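You operate a simulated robot arm through the tools that you are given. There is no shell and no other tool. Be economical: measure what you need, move in short steps, check, and stop when the job is done.

The job below is to be done with a simulated robot arm. You get a single attempt, and the scene is never put back.

## Task
Fit the grey shrink cap over the copper post and shrink it on.
Fine: air dial at 250 C; stand the air tool and switch the air off.
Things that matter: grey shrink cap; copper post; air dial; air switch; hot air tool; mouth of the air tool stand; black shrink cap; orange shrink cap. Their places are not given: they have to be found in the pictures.

Only the result counts: the job must be done as asked and must still hold three seconds after the hand-in. Knocking over, shifting, dropping, spilling or breaking anything else fails it. A push-on lid holds only when it is set on centred and level and pressed home; a screw cap is set on level and turned clockwise until tight.

## Robot
A 7-joint arm with a two-finger parallel gripper, fixed in place. Base frame: the origin is at the foot of the arm, x ahead of it, y to its left, z up; the work surface is at about z = 788. Lengths are in mm, angles in degrees, forces in N, time in s.
With the tool pointing down near the work surface it reaches from about 300 to 700 mm from the base axis. Its first joint turns from -66.0 to 66.0 degrees. Payload 1.57 kg.
The TCP is the grasp point between the finger pads, 30 mm short of the fingertips. In the tool frame z runs along the fingers and y along their closing line. The gripper opens to 110 mm. The fingers are 24 mm wide and 12 mm thick; the gripper's body (48 by 112 mm) begins 78 mm behind the TCP.
Orientation is that of the tool frame in the base frame, as [roll, pitch, yaw] about the fixed x, y, z axes, in that order (R = Rz(yaw) Ry(pitch) Rx(roll)). With the fingers straight down and closing along the base's y, the tool's x points along the base's -x, its y along +y and its z along -z.

## Interface
- The arm moves only by the tool servo_tool. Its argument "plan" is a list of rows, each a list of 7 numbers: the gripper command, from -1 (shut) to 1 (fully open), values between in proportion, then the shift along the tool's x, y, z in units of 100 mm (1.0 is 100 mm), then the turn, a rotation vector about the tool's x, y, z in units of 180 degrees (1.0 is 180 degrees). In form: [[jaw, dx, dy, dz, ax, ay, az], ...]. A call has 1 to 20 rows; each row is the pose to reach, as a shift and turn from the pose commanded when the call began, along the tool's axes at that moment. A call with a number of a shift or a turn outside -1 to 1 is refused whole. Each row takes 0.2 s and may step no farther than 50 mm and 8.6 degrees from the row before; otherwise, or with a gripper value out of range, the whole call is refused. Where a pose cannot be reached the arm comes as near as it can. A force on the tool above 40 N (or 10 N above the force at the start of the call, whichever is more), or a blocked arm, ends the call early, and 0.2 s more pass. The fingers move at their own pace (about 108 mm/s each) and stop on an object; they squeeze with about 23 N. The grip force told is the motor's: it shows also when the fingers shut on nothing. Time passes only in rows, and 0.2 s behind the last, so rows that repeat a pose let the fingers close. It gives the time, the measured TCP pose, the force on the tool (base axes), the opening and the grip force at its end, in the units of the frame above (readings bear some noise), and new pictures: "views" is both (left out), scene, wrist or none.
- Cameras (640 x 400 px; columns grow to the right, rows downward): "scene" is fixed at [166.8, -393.1, 1400.8]; the picture's right is [0.76, -0.65, 0.00], its down [-0.39, -0.46, -0.80] and it looks along [0.52, 0.61, -0.60] (base axes); focal length 315 px, centre (320, 200). "wrist" rides on the gripper at [-36, 0, -80] in the tool frame; the picture's right is [0.00, -1.00, 0.00], its down [0.97, 0.00, -0.24] and it looks along [0.24, 0.00, 0.97] (tool axes); focal length 218 px, centre (320, 200).
- pixel_to_xyz(camera, pixels): for up to 12 pixels [column, row] of the newest picture of that camera ("zoom" is the newest enlarged one), the place [x, y, z] in the base frame of the surface seen there, good to about 3 mm. It takes no simulated time.
- zoom(camera, box): a new picture of the part [left, top, right, bottom] of that camera's present view, enlarged. It takes no simulated time.
- sign_off(): hands the job in; it is judged then, once.

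Work in short steps. Measure before you move; look again where a grasp or a placing could have gone wrong, and mend it. You have 80 turns and 120 pictures in all, those below and enlarged ones among them. Open the gripper and draw the arm clear of the work before you hand the job in, unless the task says otherwise; then end with one line.

The tools are called as a command line: name --pt "numbers of a row" for each row, then --argument value for the rest, lists and objects as JSON in quotes. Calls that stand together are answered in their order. servo_tool: Moves the arm, as the interface text tells. Its arguments: {"type":"object","properties":{"plan":{"type":"array","items":{"type":"array","items":{"type":"number"}}},"views":{"type":"string","enum":["both","scene","wrist","none"]}},"required":["plan"]} The other tools are called the same way: pixel_to_xyz (camera, pixels) gives the place of the surface under pixels of a picture; zoom (camera, box) takes an enlarged picture of a part of a camera's view; sign_off () hands the job in.

At the start:

```text
t: 0.0
ee_pos: [365.3, -98.2, 1189.7]
tcp_rot: [-180.0, 0.0, 180.0]
force: [-0.3, -1.0, 0.3]
opening: 109.9
grasp_force: 0.0
```

scene: 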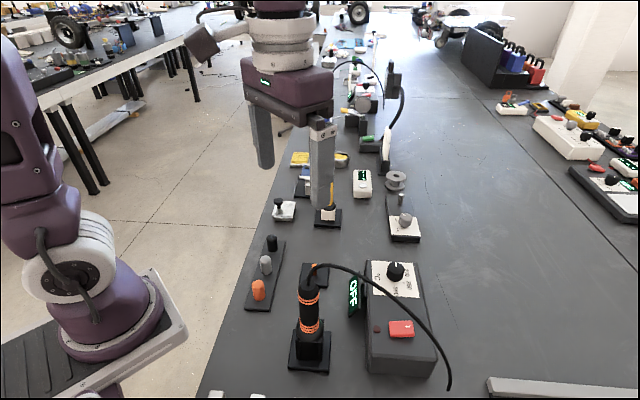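
wrist: 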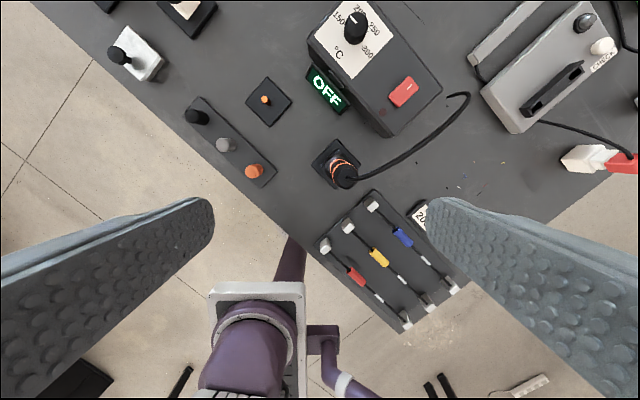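

The scene shows a control unit (dial, red switch), the air tool in its stand, a cap rack and a small post. I enlarge these areas and measure them.

zoom --camera "scene" --box '[230, 220, 460, 400]'

zoom --camera "wrist" --box '[170, 0, 470, 200]'

pixel_to_xyz --camera "wrist" --pixels '[[196, 116], [224, 144], [254, 171], [264, 99], [270, 115], [355, 20], [403, 91], [341, 170], [325, 90], [318, 160], [358, 180], [262, 182]]'

pixel_to_xyz --camera "scene" --pixels '[[272, 238], [266, 260], [259, 284], [315, 267], [395, 266], [401, 322], [308, 270], [309, 300], [310, 330], [310, 360], [272, 250], [395, 275]]'

```text
2.22 times, centred on (345, 310) of scene
```

zoom: 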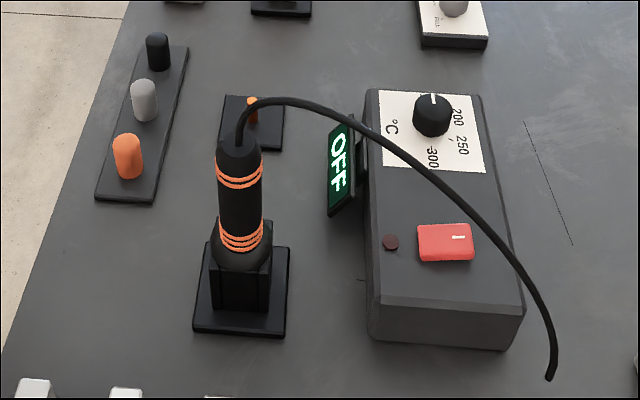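

```text
2.00 times, centred on (320, 100) of wrist
```

zoom: 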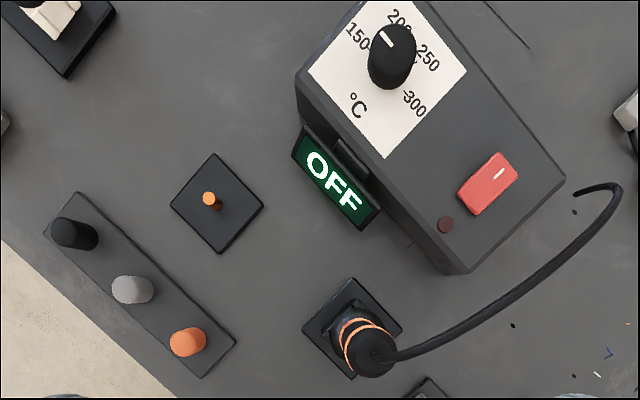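

```text
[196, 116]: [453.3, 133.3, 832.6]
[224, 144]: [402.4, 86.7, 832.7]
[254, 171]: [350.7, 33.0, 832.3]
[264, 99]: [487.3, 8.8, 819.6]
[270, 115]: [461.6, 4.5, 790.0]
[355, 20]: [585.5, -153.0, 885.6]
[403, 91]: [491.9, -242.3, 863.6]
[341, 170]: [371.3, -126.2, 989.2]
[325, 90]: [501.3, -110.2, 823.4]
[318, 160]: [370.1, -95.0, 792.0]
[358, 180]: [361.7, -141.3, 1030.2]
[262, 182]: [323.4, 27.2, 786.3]
```

```text
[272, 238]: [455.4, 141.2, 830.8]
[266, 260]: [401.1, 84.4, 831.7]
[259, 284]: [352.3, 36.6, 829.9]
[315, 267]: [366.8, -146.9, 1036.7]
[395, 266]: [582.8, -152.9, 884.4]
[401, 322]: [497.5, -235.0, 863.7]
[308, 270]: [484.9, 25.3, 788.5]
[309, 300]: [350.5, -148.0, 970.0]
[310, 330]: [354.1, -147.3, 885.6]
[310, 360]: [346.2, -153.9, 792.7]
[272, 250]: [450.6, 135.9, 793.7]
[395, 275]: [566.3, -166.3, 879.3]
```

The cap, post and tool places agree between the cameras. I move toward the grey cap (402,86) with the closing line across the rack, and look from closer.

servo_tool --pt "0.0 -0.06 0.17 0.12 0 0 -0.0417" --pt "0.0 -0.12 0.34 0.24 0 0 -0.0833" --pt "0.0 -0.18 0.5 0.36 0 0 -0.125" --pt "0.0 -0.24 0.66 0.48 0 0 -0.1667" --pt "0.0 -0.3 0.83 0.6 0 0 -0.2083" --pt "0.0 -0.37 1.0 0.8 0 0 -0.25" --pt "0.0 -0.37 1.0 0.8 0 0 -0.25" --views "wrist"

```text
t: 1.6
ee_pos: [401.6, 2.3, 1110.0]
tcp_rot: [-180.0, 0.0, -134.9]
force: [-0.9, 0.1, 0.4]
opening: 55.0
grasp_force: 0.0
```

wrist: 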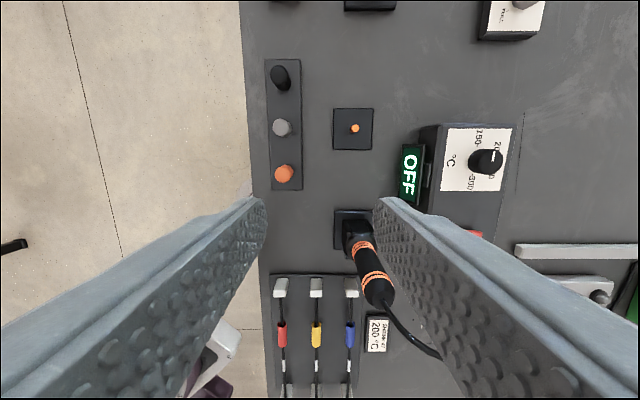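

A card near (377,335) carries a temperature text; I read it and the dial, and measure the cap and post again.

zoom --camera "wrist" --box '[355, 300, 405, 360]'

zoom --camera "wrist" --box '[250, 50, 530, 225]'

pixel_to_xyz --camera "wrist" --pixels '[[284, 127], [276, 130], [282, 119], [283, 173], [355, 128], [355, 120], [345, 140], [265, 145], [272, 150], [488, 162], [480, 160], [466, 234]]'

```text
6.67 times, centred on (380, 330) of wrist
```

zoom: 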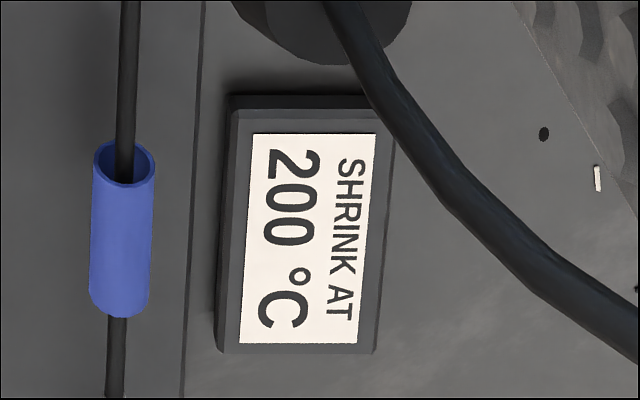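

```text
2.29 times, centred on (390, 138) of wrist
```

zoom: 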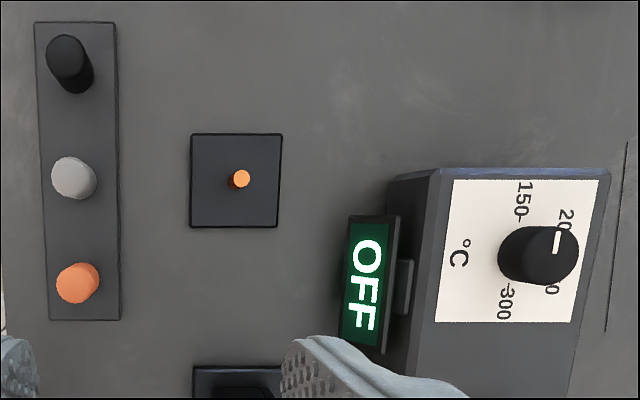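

```text
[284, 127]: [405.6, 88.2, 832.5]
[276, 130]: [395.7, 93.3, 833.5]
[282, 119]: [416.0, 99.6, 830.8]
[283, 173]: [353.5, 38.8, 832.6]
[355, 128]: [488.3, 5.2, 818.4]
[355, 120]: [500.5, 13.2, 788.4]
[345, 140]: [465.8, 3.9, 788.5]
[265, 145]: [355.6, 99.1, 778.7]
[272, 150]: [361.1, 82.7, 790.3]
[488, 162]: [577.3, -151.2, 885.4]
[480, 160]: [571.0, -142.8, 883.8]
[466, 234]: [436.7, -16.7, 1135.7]
```

The card's 200 °C belongs to the wire board; the job asks for 250. I now go over the grey cap (about 403,86.5).

servo_tool --pt "0.0 -0.2 0.2 0.25 0 0 0" --pt "0.0 -0.4 0.4 0.5 0 0 0" --pt "0.0 -0.605 0.585 0.75 0 0 0" --pt "0.0 -0.605 0.585 1.0 0 0 0" --pt "0.0 -0.605 0.585 1.0 0 0 0" --views "wrist"

```text
t: 2.8
ee_pos: [401.0, 86.1, 1011.2]
tcp_rot: [-180.0, 0.1, -135.0]
force: [0.1, -0.4, -0.4]
opening: 55.1
grasp_force: 0.1
```

wrist: 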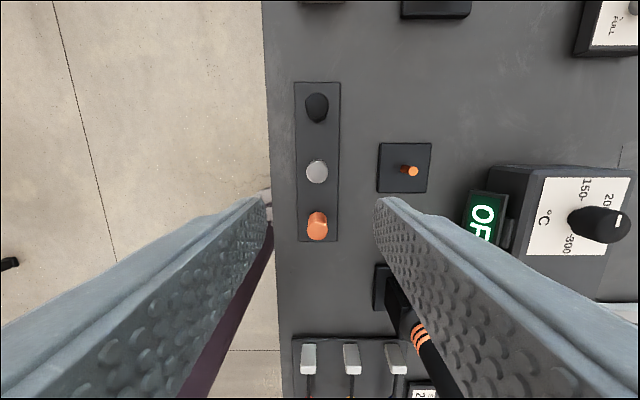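

From here I measure cap edges and post precisely.

zoom --camera "wrist" --box '[280, 80, 440, 250]'

pixel_to_xyz --camera "wrist" --pixels '[[308, 171], [316, 171], [325, 171], [316, 163], [316, 180], [412, 172], [380, 144], [430, 144], [378, 191], [427, 191], [300, 195], [335, 195]]'

```text
2.35 times, centred on (360, 165) of wrist
```

zoom: 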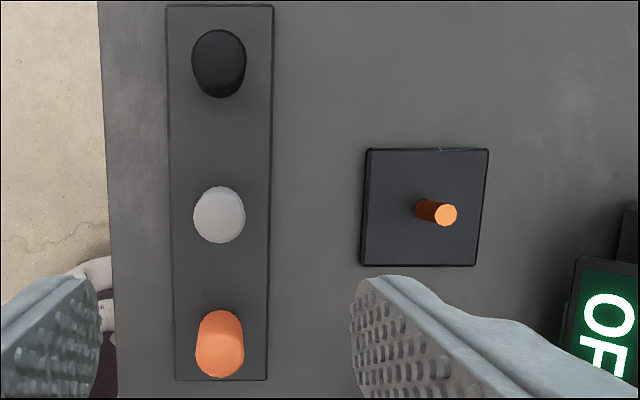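

```text
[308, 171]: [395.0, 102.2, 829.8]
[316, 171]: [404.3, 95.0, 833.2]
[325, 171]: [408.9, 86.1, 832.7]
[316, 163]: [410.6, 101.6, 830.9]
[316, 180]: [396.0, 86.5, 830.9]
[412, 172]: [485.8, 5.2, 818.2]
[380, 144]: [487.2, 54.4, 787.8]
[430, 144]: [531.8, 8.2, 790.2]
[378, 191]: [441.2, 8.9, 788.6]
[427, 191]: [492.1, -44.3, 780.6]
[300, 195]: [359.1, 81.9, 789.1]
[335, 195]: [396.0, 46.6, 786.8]
```

The cap centre lies between (402,86) and (404,94); I descend to z≈926 for a closer reading.

servo_tool --pt "0.0 -0.04 0.02 0.3 0 0 0" --pt "0.0 -0.04 0.02 0.6 0 0 0" --pt "0.0 -0.04 0.02 0.85 0 0 0" --pt "0.0 -0.04 0.02 0.85 0 0 0" --views "wrist"

zoom --camera "wrist" --box '[240, 100, 400, 200]'

```text
t: 3.8
ee_pos: [404.4, 88.8, 925.3]
tcp_rot: [-180.0, 0.0, -135.0]
force: [-0.5, -0.3, 0.4]
opening: 55.0
grasp_force: 0.0
```

wrist: 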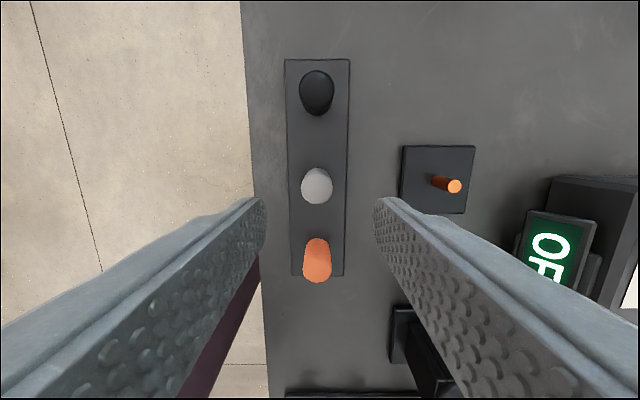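

```text
4.00 times, centred on (320, 150) of wrist
```

zoom: 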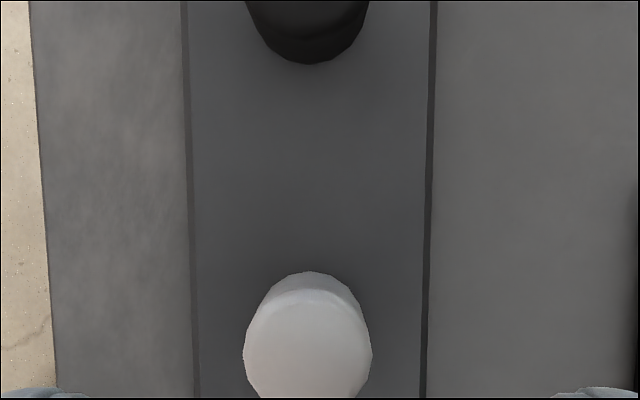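

Cap's top centre (316.9,188) puts it 3.3 mm behind and 2.5 mm along tool y of the TCP. I correct, descend to z≈830, and close.

servo_tool --pt "0.0 -0.03 0.025 0.3 0 0 0" --pt "0.0 -0.03 0.025 0.6 0 0 0" --pt "0.0 -0.03 0.025 0.85 0 0 0" --pt "0.0 -0.03 0.025 0.95 0 0 0" --pt "0.0 -0.03 0.025 0.95 0 0 0" --pt "-1 -0.03 0.025 0.95 0 0 0" --pt "-1 -0.03 0.025 0.95 0 0 0" --pt "-1 -0.03 0.025 0.95 0 0 0" --views "both"

```text
t: 5.6
ee_pos: [405.0, 92.3, 830.1]
tcp_rot: [-180.0, 0.0, -135.0]
force: [0.4, 0.1, -0.8]
opening: 27.6
grasp_force: 23.2
```

scene: 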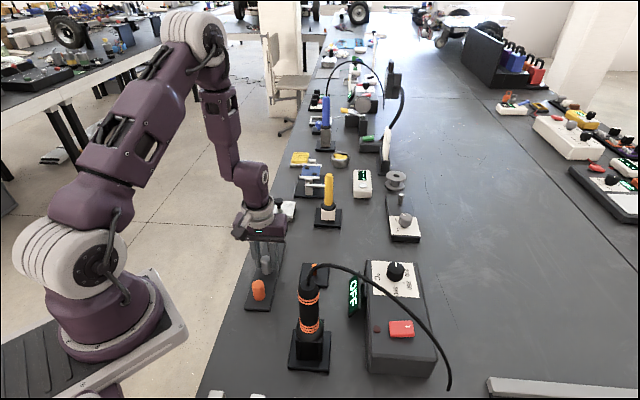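
wrist: 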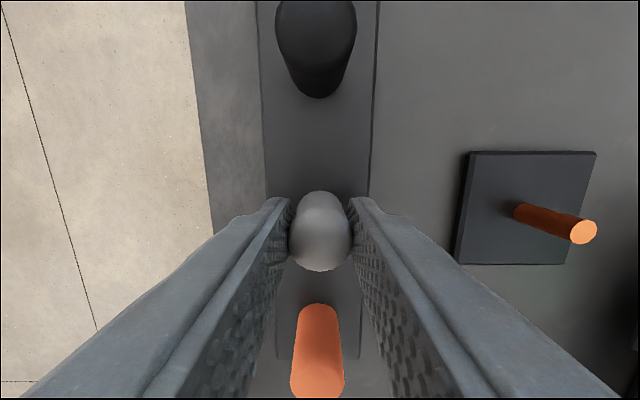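

Cap is held (opening 27.6), centred near (319,235). Post top is at (583,231), about 117 mm along -tool y. I lift 70 mm and move most of the way over.

servo_tool --pt "-1 0 0 -0.2 0 0 0" --pt "-1 0 0 -0.45 0 0 0" --pt "-1 0 0 -0.7 0 0 0" --pt "-1 0 -0.25 -0.7 0 0 0" --pt "-1 0 -0.5 -0.7 0 0 0" --pt "-1 0.0 -0.75 -0.7 0 0 0" --pt "-1 0.0 -0.9 -0.7 0 0 0" --pt "-1 0.0 -0.9 -0.7 0 0 0" --views "both"

```text
t: 7.4
ee_pos: [469.7, 28.4, 900.4]
tcp_rot: [-180.0, 0.0, -135.0]
force: [-0.5, -0.7, -0.1]
opening: 27.1
grasp_force: 22.6
```

scene: 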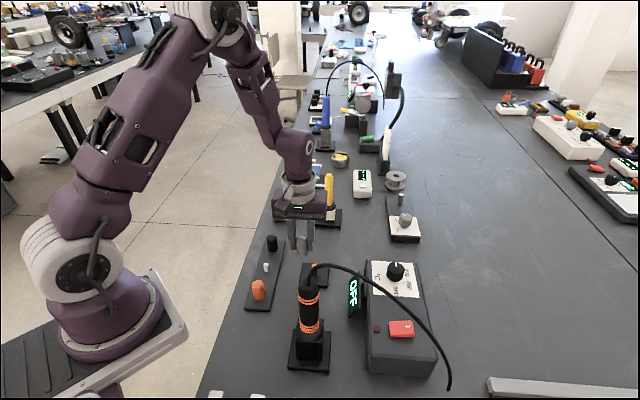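
wrist: 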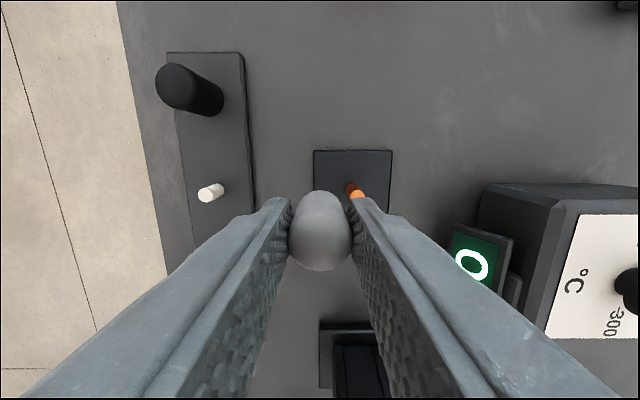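

The cap is held and the white peg remained on the rack. I move the remaining ~27 mm over the post (488,8) and lower to z≈875 for a check.

servo_tool --pt "-1 0.005 -0.14 0 0 0 0" --pt "-1 0.01 -0.275 0 0 0 0" --pt "-1 0.01 -0.275 0.25 0 0 0" --pt "-1 0.01 -0.275 0.25 0 0 0" --views "both"

zoom --camera "scene" --box '[260, 190, 380, 290]'

```text
t: 8.4
ee_pos: [487.5, 9.6, 872.5]
tcp_rot: [-180.0, 0.0, -135.0]
force: [-0.1, 0.7, 0.1]
opening: 27.0
grasp_force: 23.0
```

scene: 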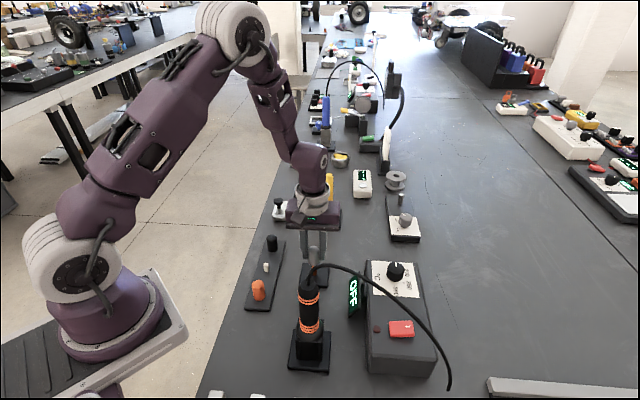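
wrist: 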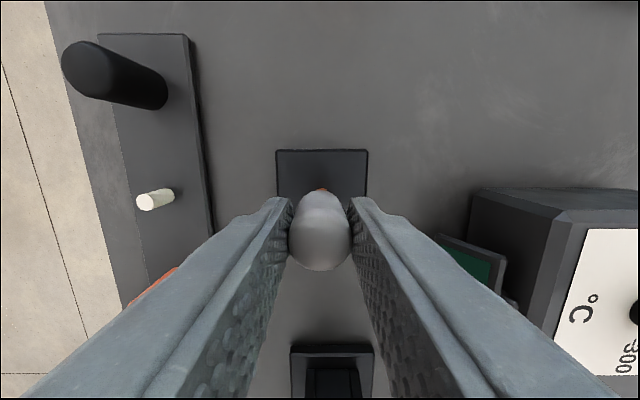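

```text
4.00 times, centred on (320, 240) of scene
```

zoom: 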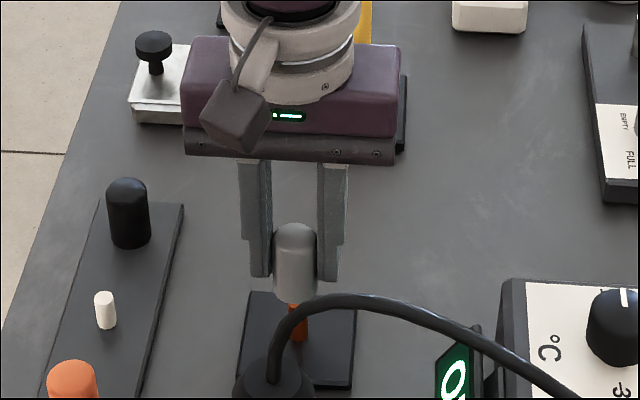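

The cap (296,297 in zoom) is in line with the post (298,330). I lower it gently.

servo_tool --pt "-1 0.005 -0.005 0.1 0 0 0" --pt "-1 0.005 -0.005 0.2 0 0 0" --pt "-1 0.005 -0.005 0.3 0 0 0" --pt "-1 0.005 -0.005 0.36 0 0 0" --pt "-1 0.005 -0.005 0.4 0 0 0" --pt "-1 0.005 -0.005 0.4 0 0 0" --views "scene"

zoom --camera "scene" --box '[260, 190, 380, 290]'

```text
t: 9.8
ee_pos: [486.9, 8.1, 835.3]
tcp_rot: [180.0, -0.1, -135.0]
force: [-0.3, 0.4, -0.8]
opening: 27.2
grasp_force: 22.9
```

scene: 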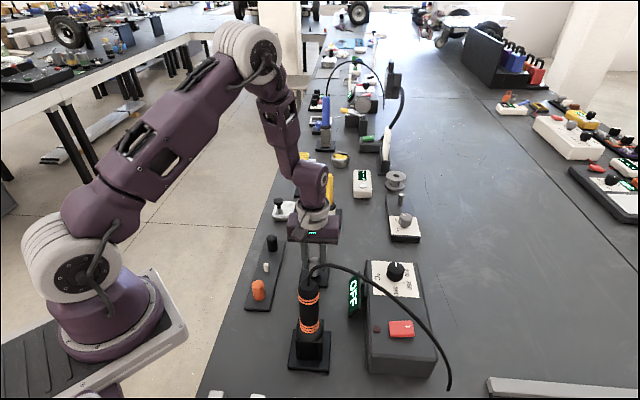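

```text
4.00 times, centred on (320, 240) of scene
```

zoom: 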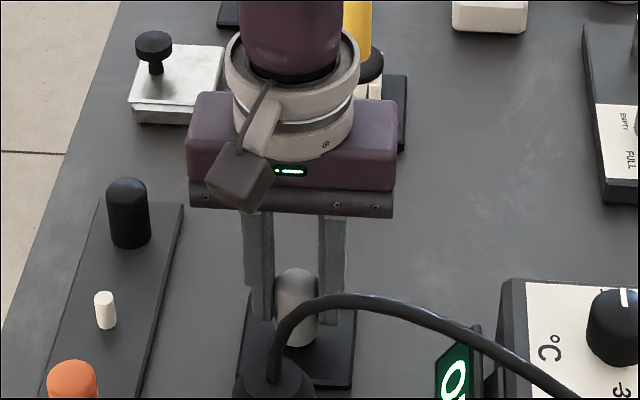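

It slid over the post with no force. I lower a few more mm until contact shows.

servo_tool --pt "-1 0 0 0.03 0 0 0" --pt "-1 0 0 0.05 0 0 0" --pt "-1 0 0 0.05 0 0 0" --views "none"

```text
t: 10.6
ee_pos: [488.4, 7.9, 830.3]
tcp_rot: [-179.9, 0.0, -135.0]
force: [-0.1, -0.2, -0.8]
opening: 27.2
grasp_force: 22.9
```

No contact yet; I lower up to 5 mm more in small steps.

servo_tool --pt "-1 0 0 0.02 0 0 0" --pt "-1 0 0 0.035 0 0 0" --pt "-1 0 0 0.05 0 0 0" --pt "-1 0 0 0.05 0 0 0" --views "wrist"

zoom --camera "scene" --box '[260, 220, 350, 290]'

```text
t: 11.3
ee_pos: [488.2, 6.7, 827.7]
tcp_rot: [-179.9, 0.2, -135.0]
force: [-4.3, 1.3, 14.0]
opening: 27.5
grasp_force: 22.9
stopped in row 3: the force on the tool passed its limit (the readings are from after the stop); the commanded pose is now the measured one
```

wrist: 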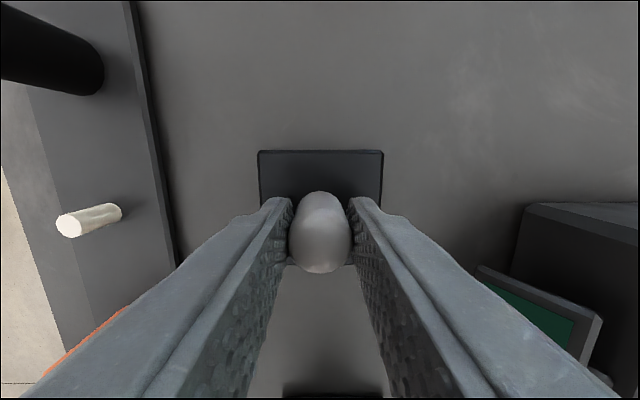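

```text
5.71 times, centred on (305, 255) of scene
```

zoom: 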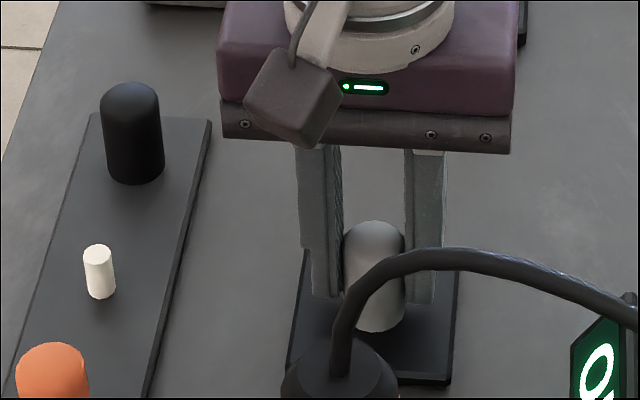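

Contact at z≈827.7: the cap is seated. I open to ~50 mm, then rise straight up.

servo_tool --pt "-0.1 0 0 0 0 0 0" --pt "-0.1 0 0 0 0 0 0" --pt "-0.1 0 0 -0.25 0 0 0" --pt "-0.1 0 0 -0.6 0 0 0" --pt "-0.1 0 0 -1.0 0 0 0" --pt "-0.1 0 0 -1.0 0 0 0" --views "wrist"

zoom --camera "scene" --box '[260, 220, 350, 290]'

```text
t: 12.7
ee_pos: [488.4, 7.2, 927.1]
tcp_rot: [-179.9, 0.1, -135.0]
force: [-0.5, 0.1, 0.2]
opening: 49.7
grasp_force: 0.1
```

wrist: 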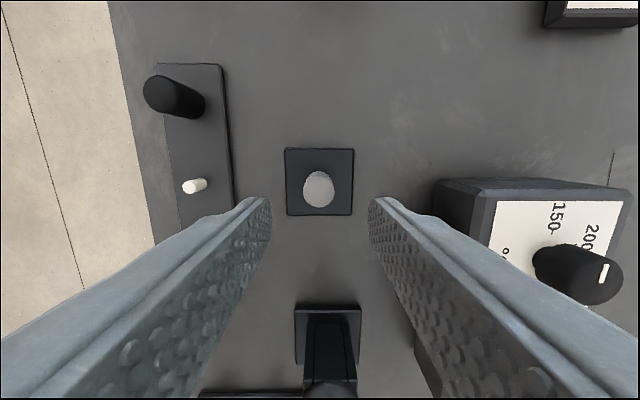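

```text
5.71 times, centred on (305, 255) of scene
```

zoom: 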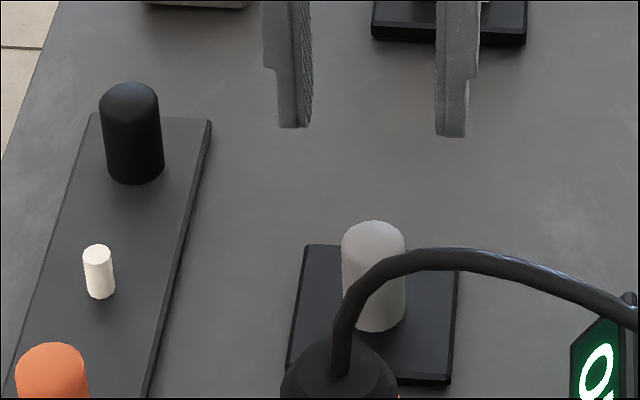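

The cap sits centred on its plate. Before moving to the dial I measure the cord's path, the dial, switch and air tool.

pixel_to_xyz --camera "scene" --pixels '[[340, 268], [380, 285], [410, 310], [435, 345], [449, 385], [315, 345], [298, 345], [325, 345], [308, 285], [308, 315], [376, 328], [400, 330]]'

zoom --camera "scene" --box '[270, 250, 450, 390]'

```text
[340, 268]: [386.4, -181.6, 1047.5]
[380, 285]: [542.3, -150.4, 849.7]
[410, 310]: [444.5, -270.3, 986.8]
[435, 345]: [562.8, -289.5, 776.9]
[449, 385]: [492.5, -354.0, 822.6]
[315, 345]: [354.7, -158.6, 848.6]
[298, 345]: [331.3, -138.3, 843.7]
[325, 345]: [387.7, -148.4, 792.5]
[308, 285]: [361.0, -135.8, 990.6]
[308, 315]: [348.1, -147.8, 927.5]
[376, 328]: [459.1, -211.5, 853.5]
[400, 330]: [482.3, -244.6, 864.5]
```

```text
2.86 times, centred on (360, 320) of scene
```

zoom: 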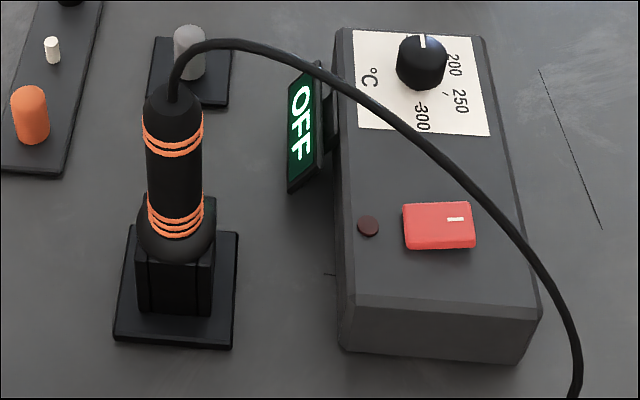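

The cord runs (386,-182,1047)→(444,-270,987), clear of the dial. I move toward the dial at (580,-153).

servo_tool --pt "-0.1 0 0 -0.3 0 0 0" --pt "-0.1 0.1 -0.3 -0.5 0 0 0" --pt "-0.1 0.2 -0.6 -0.6 0 0 0" --pt "-0.1 0.3 -1.0 -0.6 0 0 0" --views "none"

servo_tool --pt "-0.1 0.1 -0.3 0 0 0 0" --pt "-0.1 0.2 -0.6 0 0 0 0" --pt "-0.1 0.2 -0.76 0 0 0 0" --pt "-0.1 0.2 -0.76 0 0 0 0" --views "wrist"

zoom --camera "wrist" --box '[240, 90, 400, 240]'

```text
t: 13.7
ee_pos: [536.5, -85.6, 988.9]
tcp_rot: [-179.9, 0.1, -135.0]
force: [-0.5, -0.1, 0.6]
opening: 49.6
grasp_force: 0.0
```

```text
t: 14.7
ee_pos: [576.8, -153.3, 988.3]
tcp_rot: [-179.8, 0.1, -135.0]
force: [0.3, 0.5, -0.3]
opening: 49.6
grasp_force: 0.0
```

wrist: 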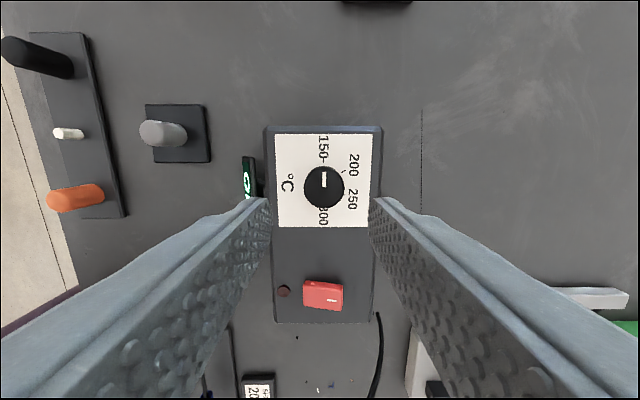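

```text
2.67 times, centred on (320, 165) of wrist
```

zoom: 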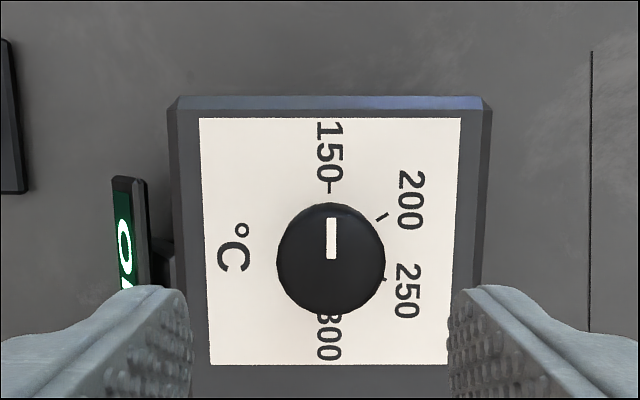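

Dial points at 150 (tick at zoom (331,187)); 250 is 120° clockwise. I check the panel and knob heights before descending.

pixel_to_xyz --camera "zoom" --pixels '[[331, 258], [250, 200], [430, 200], [250, 345], [430, 345], [300, 270], [365, 270], [331, 290]]'

pixel_to_xyz --camera "wrist" --pixels '[[323, 294], [310, 290], [337, 300], [323, 270], [300, 310], [355, 310]]'

```text
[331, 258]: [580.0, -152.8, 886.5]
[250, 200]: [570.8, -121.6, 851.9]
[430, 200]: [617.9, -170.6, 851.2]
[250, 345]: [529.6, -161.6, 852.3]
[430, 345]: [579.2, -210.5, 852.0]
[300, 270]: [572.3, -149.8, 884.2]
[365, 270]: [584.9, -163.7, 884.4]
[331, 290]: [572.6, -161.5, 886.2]
```

```text
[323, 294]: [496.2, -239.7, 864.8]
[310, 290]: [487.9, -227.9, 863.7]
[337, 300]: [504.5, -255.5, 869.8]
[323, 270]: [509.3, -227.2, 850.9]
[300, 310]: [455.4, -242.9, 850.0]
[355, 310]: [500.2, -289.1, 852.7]
```

Panel z≈852, knob 852–886. I centre over the knob (shift x −2.3, y −3.5 mm), descend to z≈889 and close.

servo_tool --pt "-0.1 -0.023 -0.035 0.3 0 0 0" --pt "-0.1 -0.023 -0.035 0.6 0 0 0" --pt "-0.1 -0.023 -0.035 0.85 0 0 0" --pt "-0.1 -0.023 -0.035 0.99 0 0 0" --pt "-0.1 -0.023 -0.035 0.99 0 0 0" --pt "-1 -0.023 -0.035 0.99 0 0 0" --pt "-1 -0.023 -0.035 0.99 0 0 0" --pt "-1 -0.023 -0.035 0.99 0 0 0" --views "wrist"

```text
t: 16.5
ee_pos: [581.2, -154.0, 887.3]
tcp_rot: [-179.8, 0.1, -135.1]
force: [11.5, -7.7, -10.9]
opening: 34.8
grasp_force: 42.3
```

wrist: 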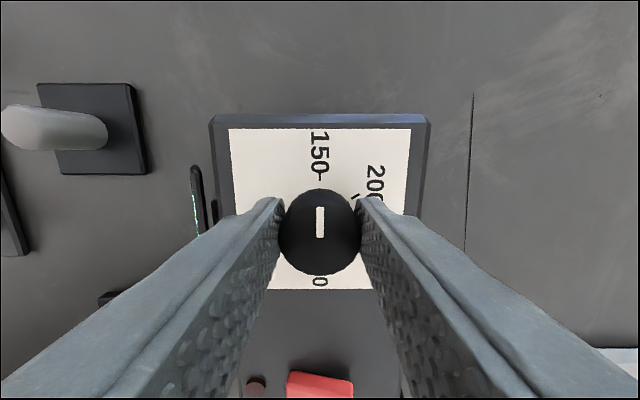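

The knob is gripped (34.8 mm) with a small sideways load along −tool y. I ease 1 mm that way and turn 120° clockwise in 15 rows.

servo_tool --pt "-1 0 -0.01 0 0 0 0.0444" --pt "-1 0 -0.01 0 0 0 0.0889" --pt "-1 0 -0.01 0 0 0 0.1333" --pt "-1 0 -0.01 0 0 0 0.1778" --pt "-1 0 -0.01 0 0 0 0.2222" --pt "-1 0 -0.01 0 0 0 0.2667" --pt "-1 0 -0.01 0 0 0 0.3111" --pt "-1 0 -0.01 0 0 0 0.3556" --pt "-1 0 -0.01 0 0 0 0.4" --pt "-1 0 -0.01 0 0 0 0.4444" --pt "-1 0 -0.01 0 0 0 0.4889" --pt "-1 0 -0.01 0 0 0 0.5333" --pt "-1 0 -0.01 0 0 0 0.5778" --pt "-1 0 -0.01 0 0 0 0.6222" --pt "-1 0 -0.01 0 0 0 0.6667" --pt "-1 0 -0.01 0 0 0 0.6667" --views "both"

zoom --camera "wrist" --box '[220, 140, 420, 290]'

```text
t: 17.7
ee_pos: [583.3, -155.1, 888.2]
tcp_rot: [-179.8, 0.1, -173.9]
force: [5.9, -5.4, -9.9]
opening: 35.1
grasp_force: 42.2
stopped in row 6: the force on the tool passed its limit (the readings are from after the stop); the commanded pose is now the measured one
```

scene: 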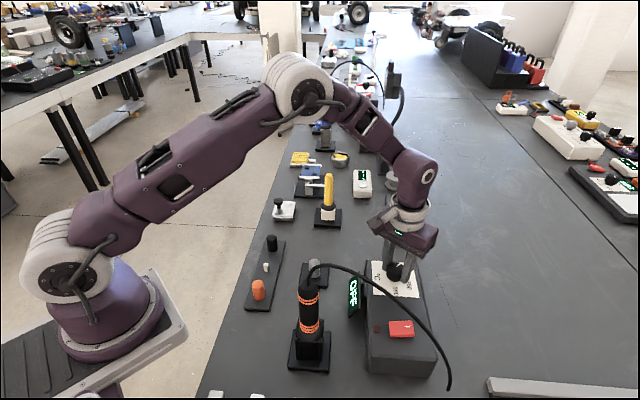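
wrist: 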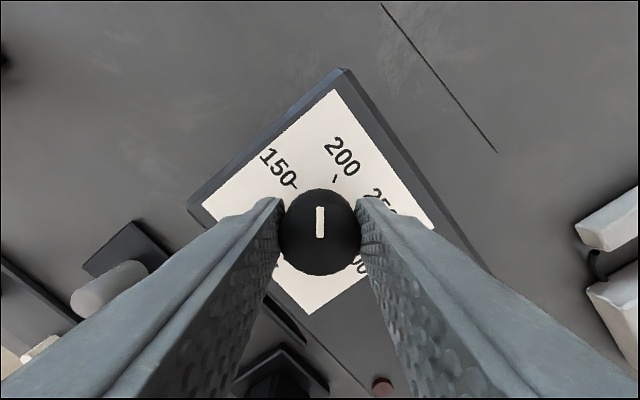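

```text
2.67 times, centred on (320, 215) of wrist
```

zoom: 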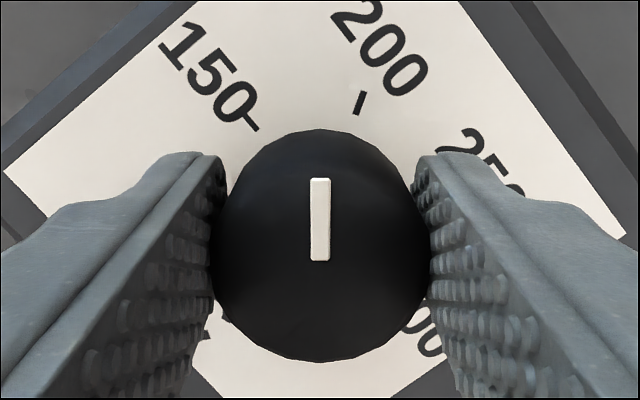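

The knob follows (now ~39°, pointer in line with the tool). The stop relaxed the side load; I go on turning the remaining 81°.

servo_tool --pt "-1 0 0 0 0 0 0.03" --pt "-1 0 0 0 0 0 0.06" --pt "-1 0 0 0 0 0 0.1" --pt "-1 0 0 0 0 0 0.14" --pt "-1 0 0 0 0 0 0.18" --pt "-1 0 0 0 0 0 0.22" --pt "-1 0 0 0 0 0 0.22" --views "wrist"

```text
t: 18.9
ee_pos: [581.6, -156.5, 889.0]
tcp_rot: [-179.8, 0.5, 153.9]
force: [3.5, -4.9, -12.2]
opening: 35.0
grasp_force: 41.5
stopped in row 6: the force on the tool passed its limit (the readings are from after the stop); the commanded pose is now the measured one
```

wrist: 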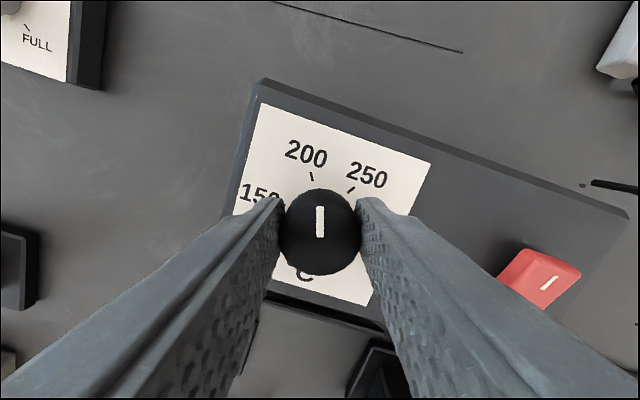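

Turned 71° so far (pointer just past 200). I continue.

servo_tool --pt "-1 0 0 0 0 0 0.03" --pt "-1 0 0 0 0 0 0.065" --pt "-1 0 0 0 0 0 0.1" --pt "-1 0 0 0 0 0 0.135" --pt "-1 0 0 0 0 0 0.15" --pt "-1 0 0 0 0 0 0.15" --views "wrist"

```text
t: 20.3
ee_pos: [581.6, -157.3, 887.9]
tcp_rot: [-179.8, 0.4, 126.7]
force: [7.3, -22.8, -21.3]
opening: 34.9
grasp_force: 42.3
```

wrist: 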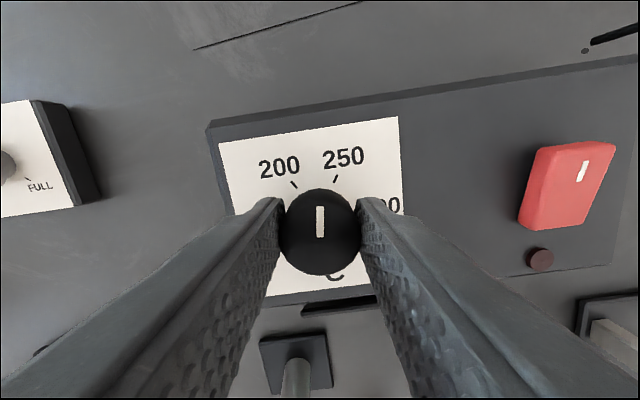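

98° turned; 21.7° to go. I relieve the load slightly and turn on.

servo_tool --pt "-1 -0.01 -0.005 0.01 0 0 0.03" --pt "-1 -0.015 -0.005 0.01 0 0 0.06" --pt "-1 -0.015 -0.005 0.01 0 0 0.09" --pt "-1 -0.015 -0.005 0.01 0 0 0.1205" --pt "-1 -0.015 -0.005 0.01 0 0 0.1205" --views "wrist"

zoom --camera "wrist" --box '[220, 130, 420, 290]'

```text
t: 21.5
ee_pos: [580.3, -156.8, 888.9]
tcp_rot: [180.0, 0.4, 105.1]
force: [-18.1, -13.9, 16.7]
opening: 35.0
grasp_force: 41.7
```

wrist: 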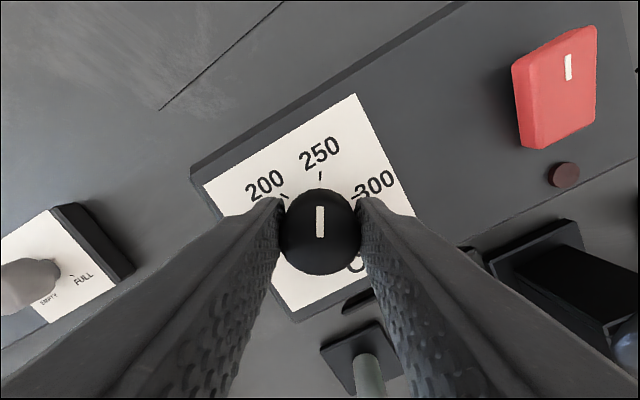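

```text
2.50 times, centred on (320, 210) of wrist
```

zoom: 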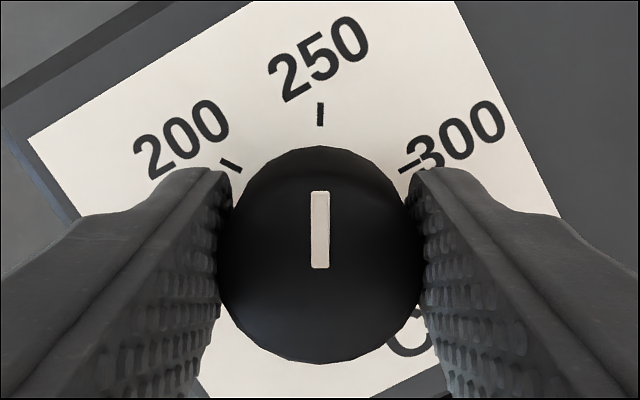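

The pointer lines up with the 250 tick (both at zoom column 320). I open and rise.

servo_tool --pt "-0.1 0 0 0 0 0 0" --pt "-0.1 0 0 0 0 0 0" --pt "-0.1 0 0 -0.3 0 0 0" --pt "-0.1 0 0 -0.7 0 0 0" --pt "-0.1 0 0 -0.7 0 0 0" --views "wrist"

zoom --camera "wrist" --box '[220, 80, 420, 230]'

zoom --camera "scene" --box '[340, 250, 450, 380]'

```text
t: 22.7
ee_pos: [584.2, -155.4, 956.4]
tcp_rot: [179.8, 0.4, 105.2]
force: [0.9, -0.5, -0.2]
opening: 49.7
grasp_force: 0.1
```

wrist: 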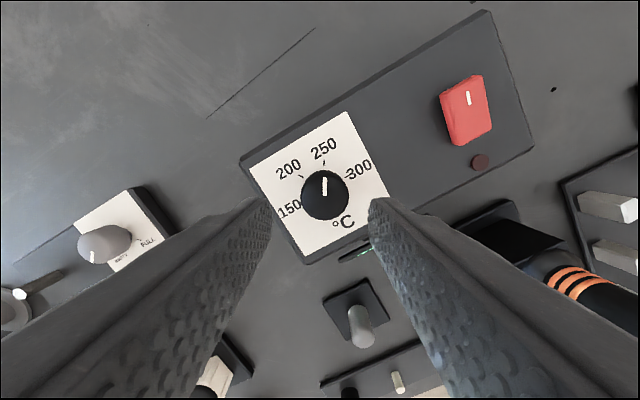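

```text
2.67 times, centred on (320, 155) of wrist
```

zoom: 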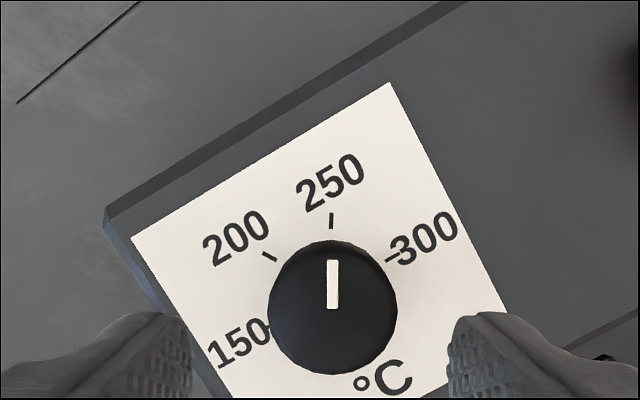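

```text
3.08 times, centred on (395, 315) of scene
```

zoom: 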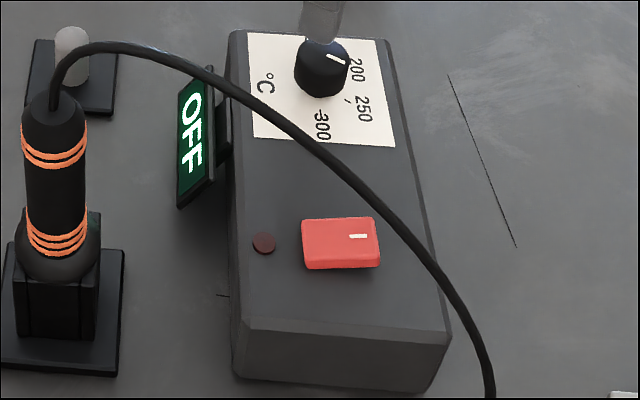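

Dial is at 250. Next the rocker: the raised, marked end is near (505,-250). I turn the gripper back to yaw −135 (body parallel to the cord), shut the fingers, and move above that end.

servo_tool --pt "-1 0 0 0 0 0 -0.047" --pt "-1 0 0 0 0 0 -0.094" --pt "-1 0 0 0 0 0 -0.141" --pt "-1 0 0 0 0 0 -0.188" --pt "-1 0 0 0 0 0 -0.235" --pt "-1 0 0 0 0 0 -0.282" --pt "-1 0 0 0 0 0 -0.329" --pt "-1 0 0 0 0 0 -0.376" --pt "-1 0 0 0 0 0 -0.423" --pt "-1 -0.1 -0.15 0 0 0 -0.47" --pt "-1 -0.2 -0.3 0 0 0 -0.517" --pt "-1 -0.32 -0.5 0 0 0 -0.564" --pt "-1 -0.5 -0.7 0 0 0 -0.611" --pt "-1 -0.6 -0.85 0 0 0 -0.64" --pt "-1 -0.708 -1.0 0 0 0 -0.666" --pt "-1 -0.708 -1.0 0 0 0 -0.666" --views "both"

zoom --camera "wrist" --box '[240, 110, 400, 230]'

```text
t: 26.1
ee_pos: [503.2, -252.5, 958.6]
tcp_rot: [-179.7, -0.2, -134.8]
force: [0.2, 1.0, -0.2]
opening: 0.0
grasp_force: 22.0
```

scene: 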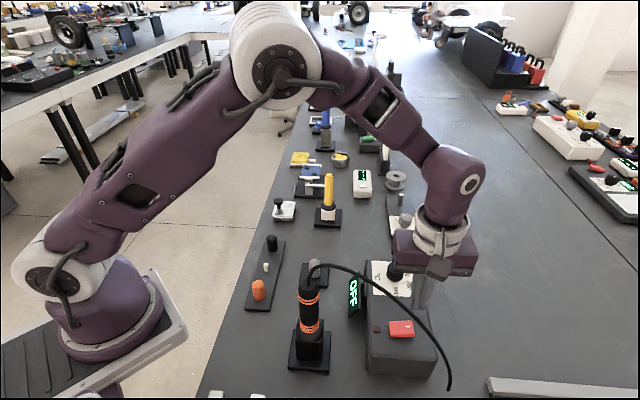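
wrist: 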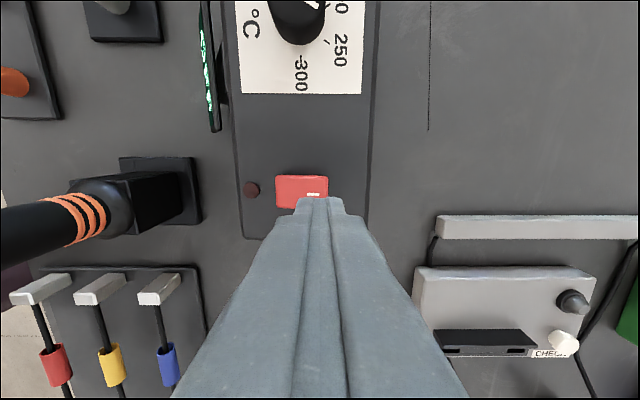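

```text
3.33 times, centred on (320, 170) of wrist
```

zoom: 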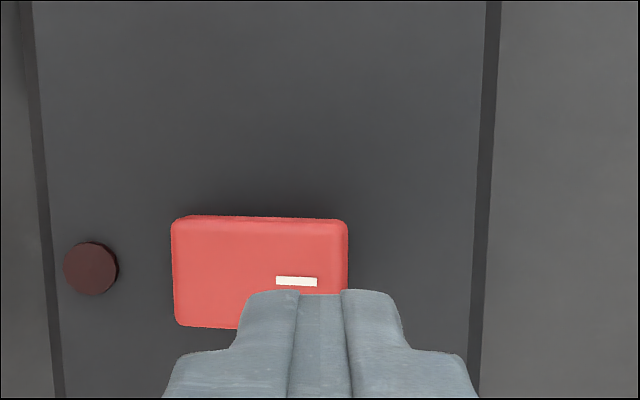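

The shut tips (320) are over the marked half of the rocker. I descend to just above it, then press in small steps.

servo_tool --pt "-1 0 0.0 0.3 0 0 0" --pt "-1 0 0.0 0.5 0 0 0" --pt "-1 0 0.0 0.57 0 0 0" --pt "-1 0 0.0 0.59 0 0 0" --pt "-1 0 0 0.61 0 0 0" --pt "-1 0 0 0.63 0 0 0" --pt "-1 0 0 0.65 0 0 0" --views "scene"

zoom --camera "scene" --box '[330, 250, 450, 380]'

```text
t: 27.7
ee_pos: [503.8, -252.6, 893.3]
tcp_rot: [-179.4, -0.1, -134.9]
force: [6.2, -7.1, 8.9]
opening: 0.0
grasp_force: 21.0
```

scene: 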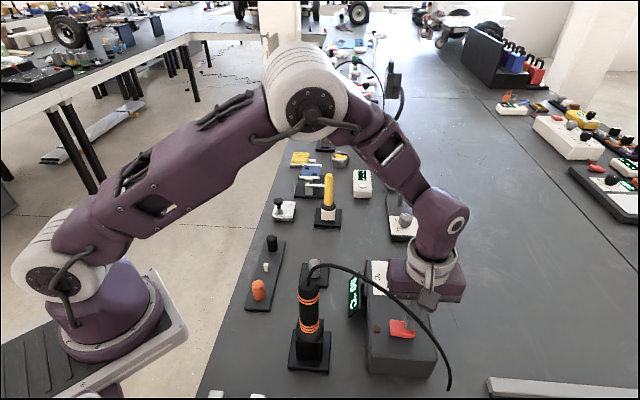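

```text
3.08 times, centred on (390, 315) of scene
```

zoom: 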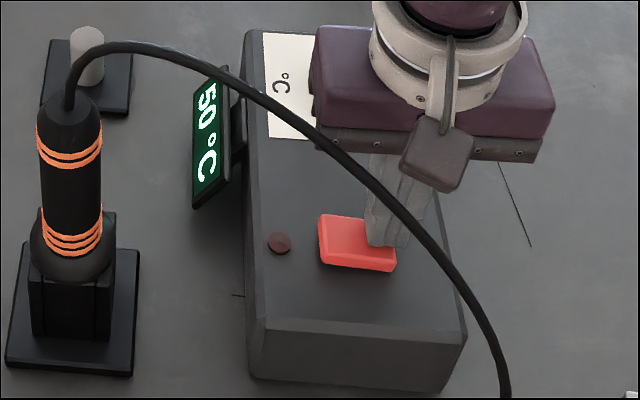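

The display now shows "..50 °C": switched on. I rise 100 mm and check.

servo_tool --pt "-1 0 0 -0.2 0 0 0" --pt "-1 0 0 -0.6 0 0 0" --pt "-1 0 0 -1.0 0 0 0" --pt "-1 0 0 -1.0 0 0 0" --views "wrist"

zoom --camera "scene" --box '[280, 250, 440, 390]'

```text
t: 28.7
ee_pos: [504.3, -250.2, 993.3]
tcp_rot: [-179.5, -0.1, -134.9]
force: [-0.2, 0.1, -0.1]
opening: 0.3
grasp_force: 21.2
```

wrist: 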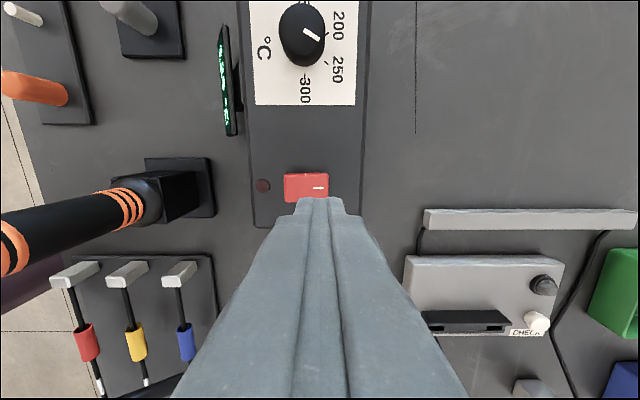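

```text
2.86 times, centred on (360, 320) of scene
```

zoom: 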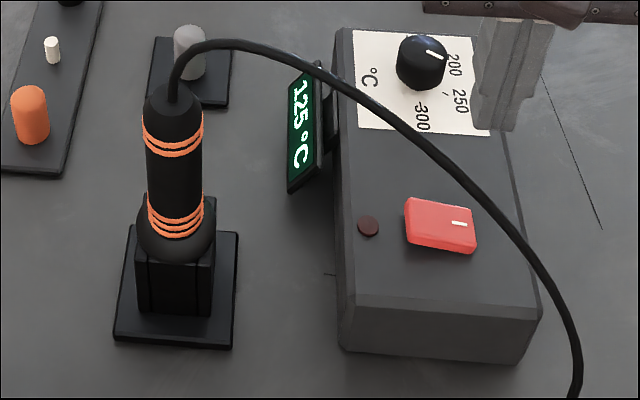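

Air is on and heating (125 °C shown). Now I measure the air tool's axis, top and cord near the top.

pixel_to_xyz --camera "zoom" --pixels '[[172, 95], [172, 70], [185, 53], [215, 43], [250, 46], [290, 58], [150, 175], [175, 175], [198, 175], [175, 112], [147, 112], [202, 112]]'

pixel_to_xyz --camera "wrist" --pixels '[[150, 196], [180, 175], [205, 180], [20, 235], [60, 222], [148, 160], [212, 160], [215, 214]]'

```text
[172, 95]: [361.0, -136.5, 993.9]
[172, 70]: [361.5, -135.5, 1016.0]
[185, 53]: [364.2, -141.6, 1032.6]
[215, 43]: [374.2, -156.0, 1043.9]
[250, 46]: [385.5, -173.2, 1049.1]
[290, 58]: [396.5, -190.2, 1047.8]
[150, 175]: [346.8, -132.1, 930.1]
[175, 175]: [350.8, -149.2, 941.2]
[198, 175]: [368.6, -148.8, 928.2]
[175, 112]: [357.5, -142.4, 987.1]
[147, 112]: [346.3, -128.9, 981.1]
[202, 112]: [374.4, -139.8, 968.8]
```

```text
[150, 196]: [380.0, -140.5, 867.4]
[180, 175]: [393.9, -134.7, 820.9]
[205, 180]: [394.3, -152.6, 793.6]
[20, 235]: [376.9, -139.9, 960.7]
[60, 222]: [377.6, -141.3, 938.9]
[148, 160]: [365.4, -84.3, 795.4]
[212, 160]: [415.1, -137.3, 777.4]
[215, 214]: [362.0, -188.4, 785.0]
```

Tool axis ≈(362,-136), handle top z≈994, cord peaks at ≈1050 towards (+x,−y). I'll grip from above with the closing line across the cord and the camera away from it: first rise, turn +60° and open to 75 mm.

servo_tool --pt "0.36 0 0 -0.2 0 0 -0.042" --pt "0.36 0 0 -0.4 0 0 -0.084" --pt "0.36 0 0 -0.6 0 0 -0.126" --pt "0.36 0 0 -0.8 0 0 -0.168" --pt "0.36 0 0 -1.0 0 0 -0.21" --pt "0.36 0 0 -1.0 0 0 -0.252" --pt "0.36 0 0 -1.0 0 0 -0.294" --pt "0.36 0 0 -1.0 0 0 -0.333" --pt "0.36 0 0 -1.0 0 0 -0.333" --views "none"

```text
t: 30.7
ee_pos: [502.1, -250.3, 1094.3]
tcp_rot: [-179.9, -0.3, -74.9]
force: [0.1, 0.4, -0.3]
opening: 74.6
grasp_force: 0.0
```

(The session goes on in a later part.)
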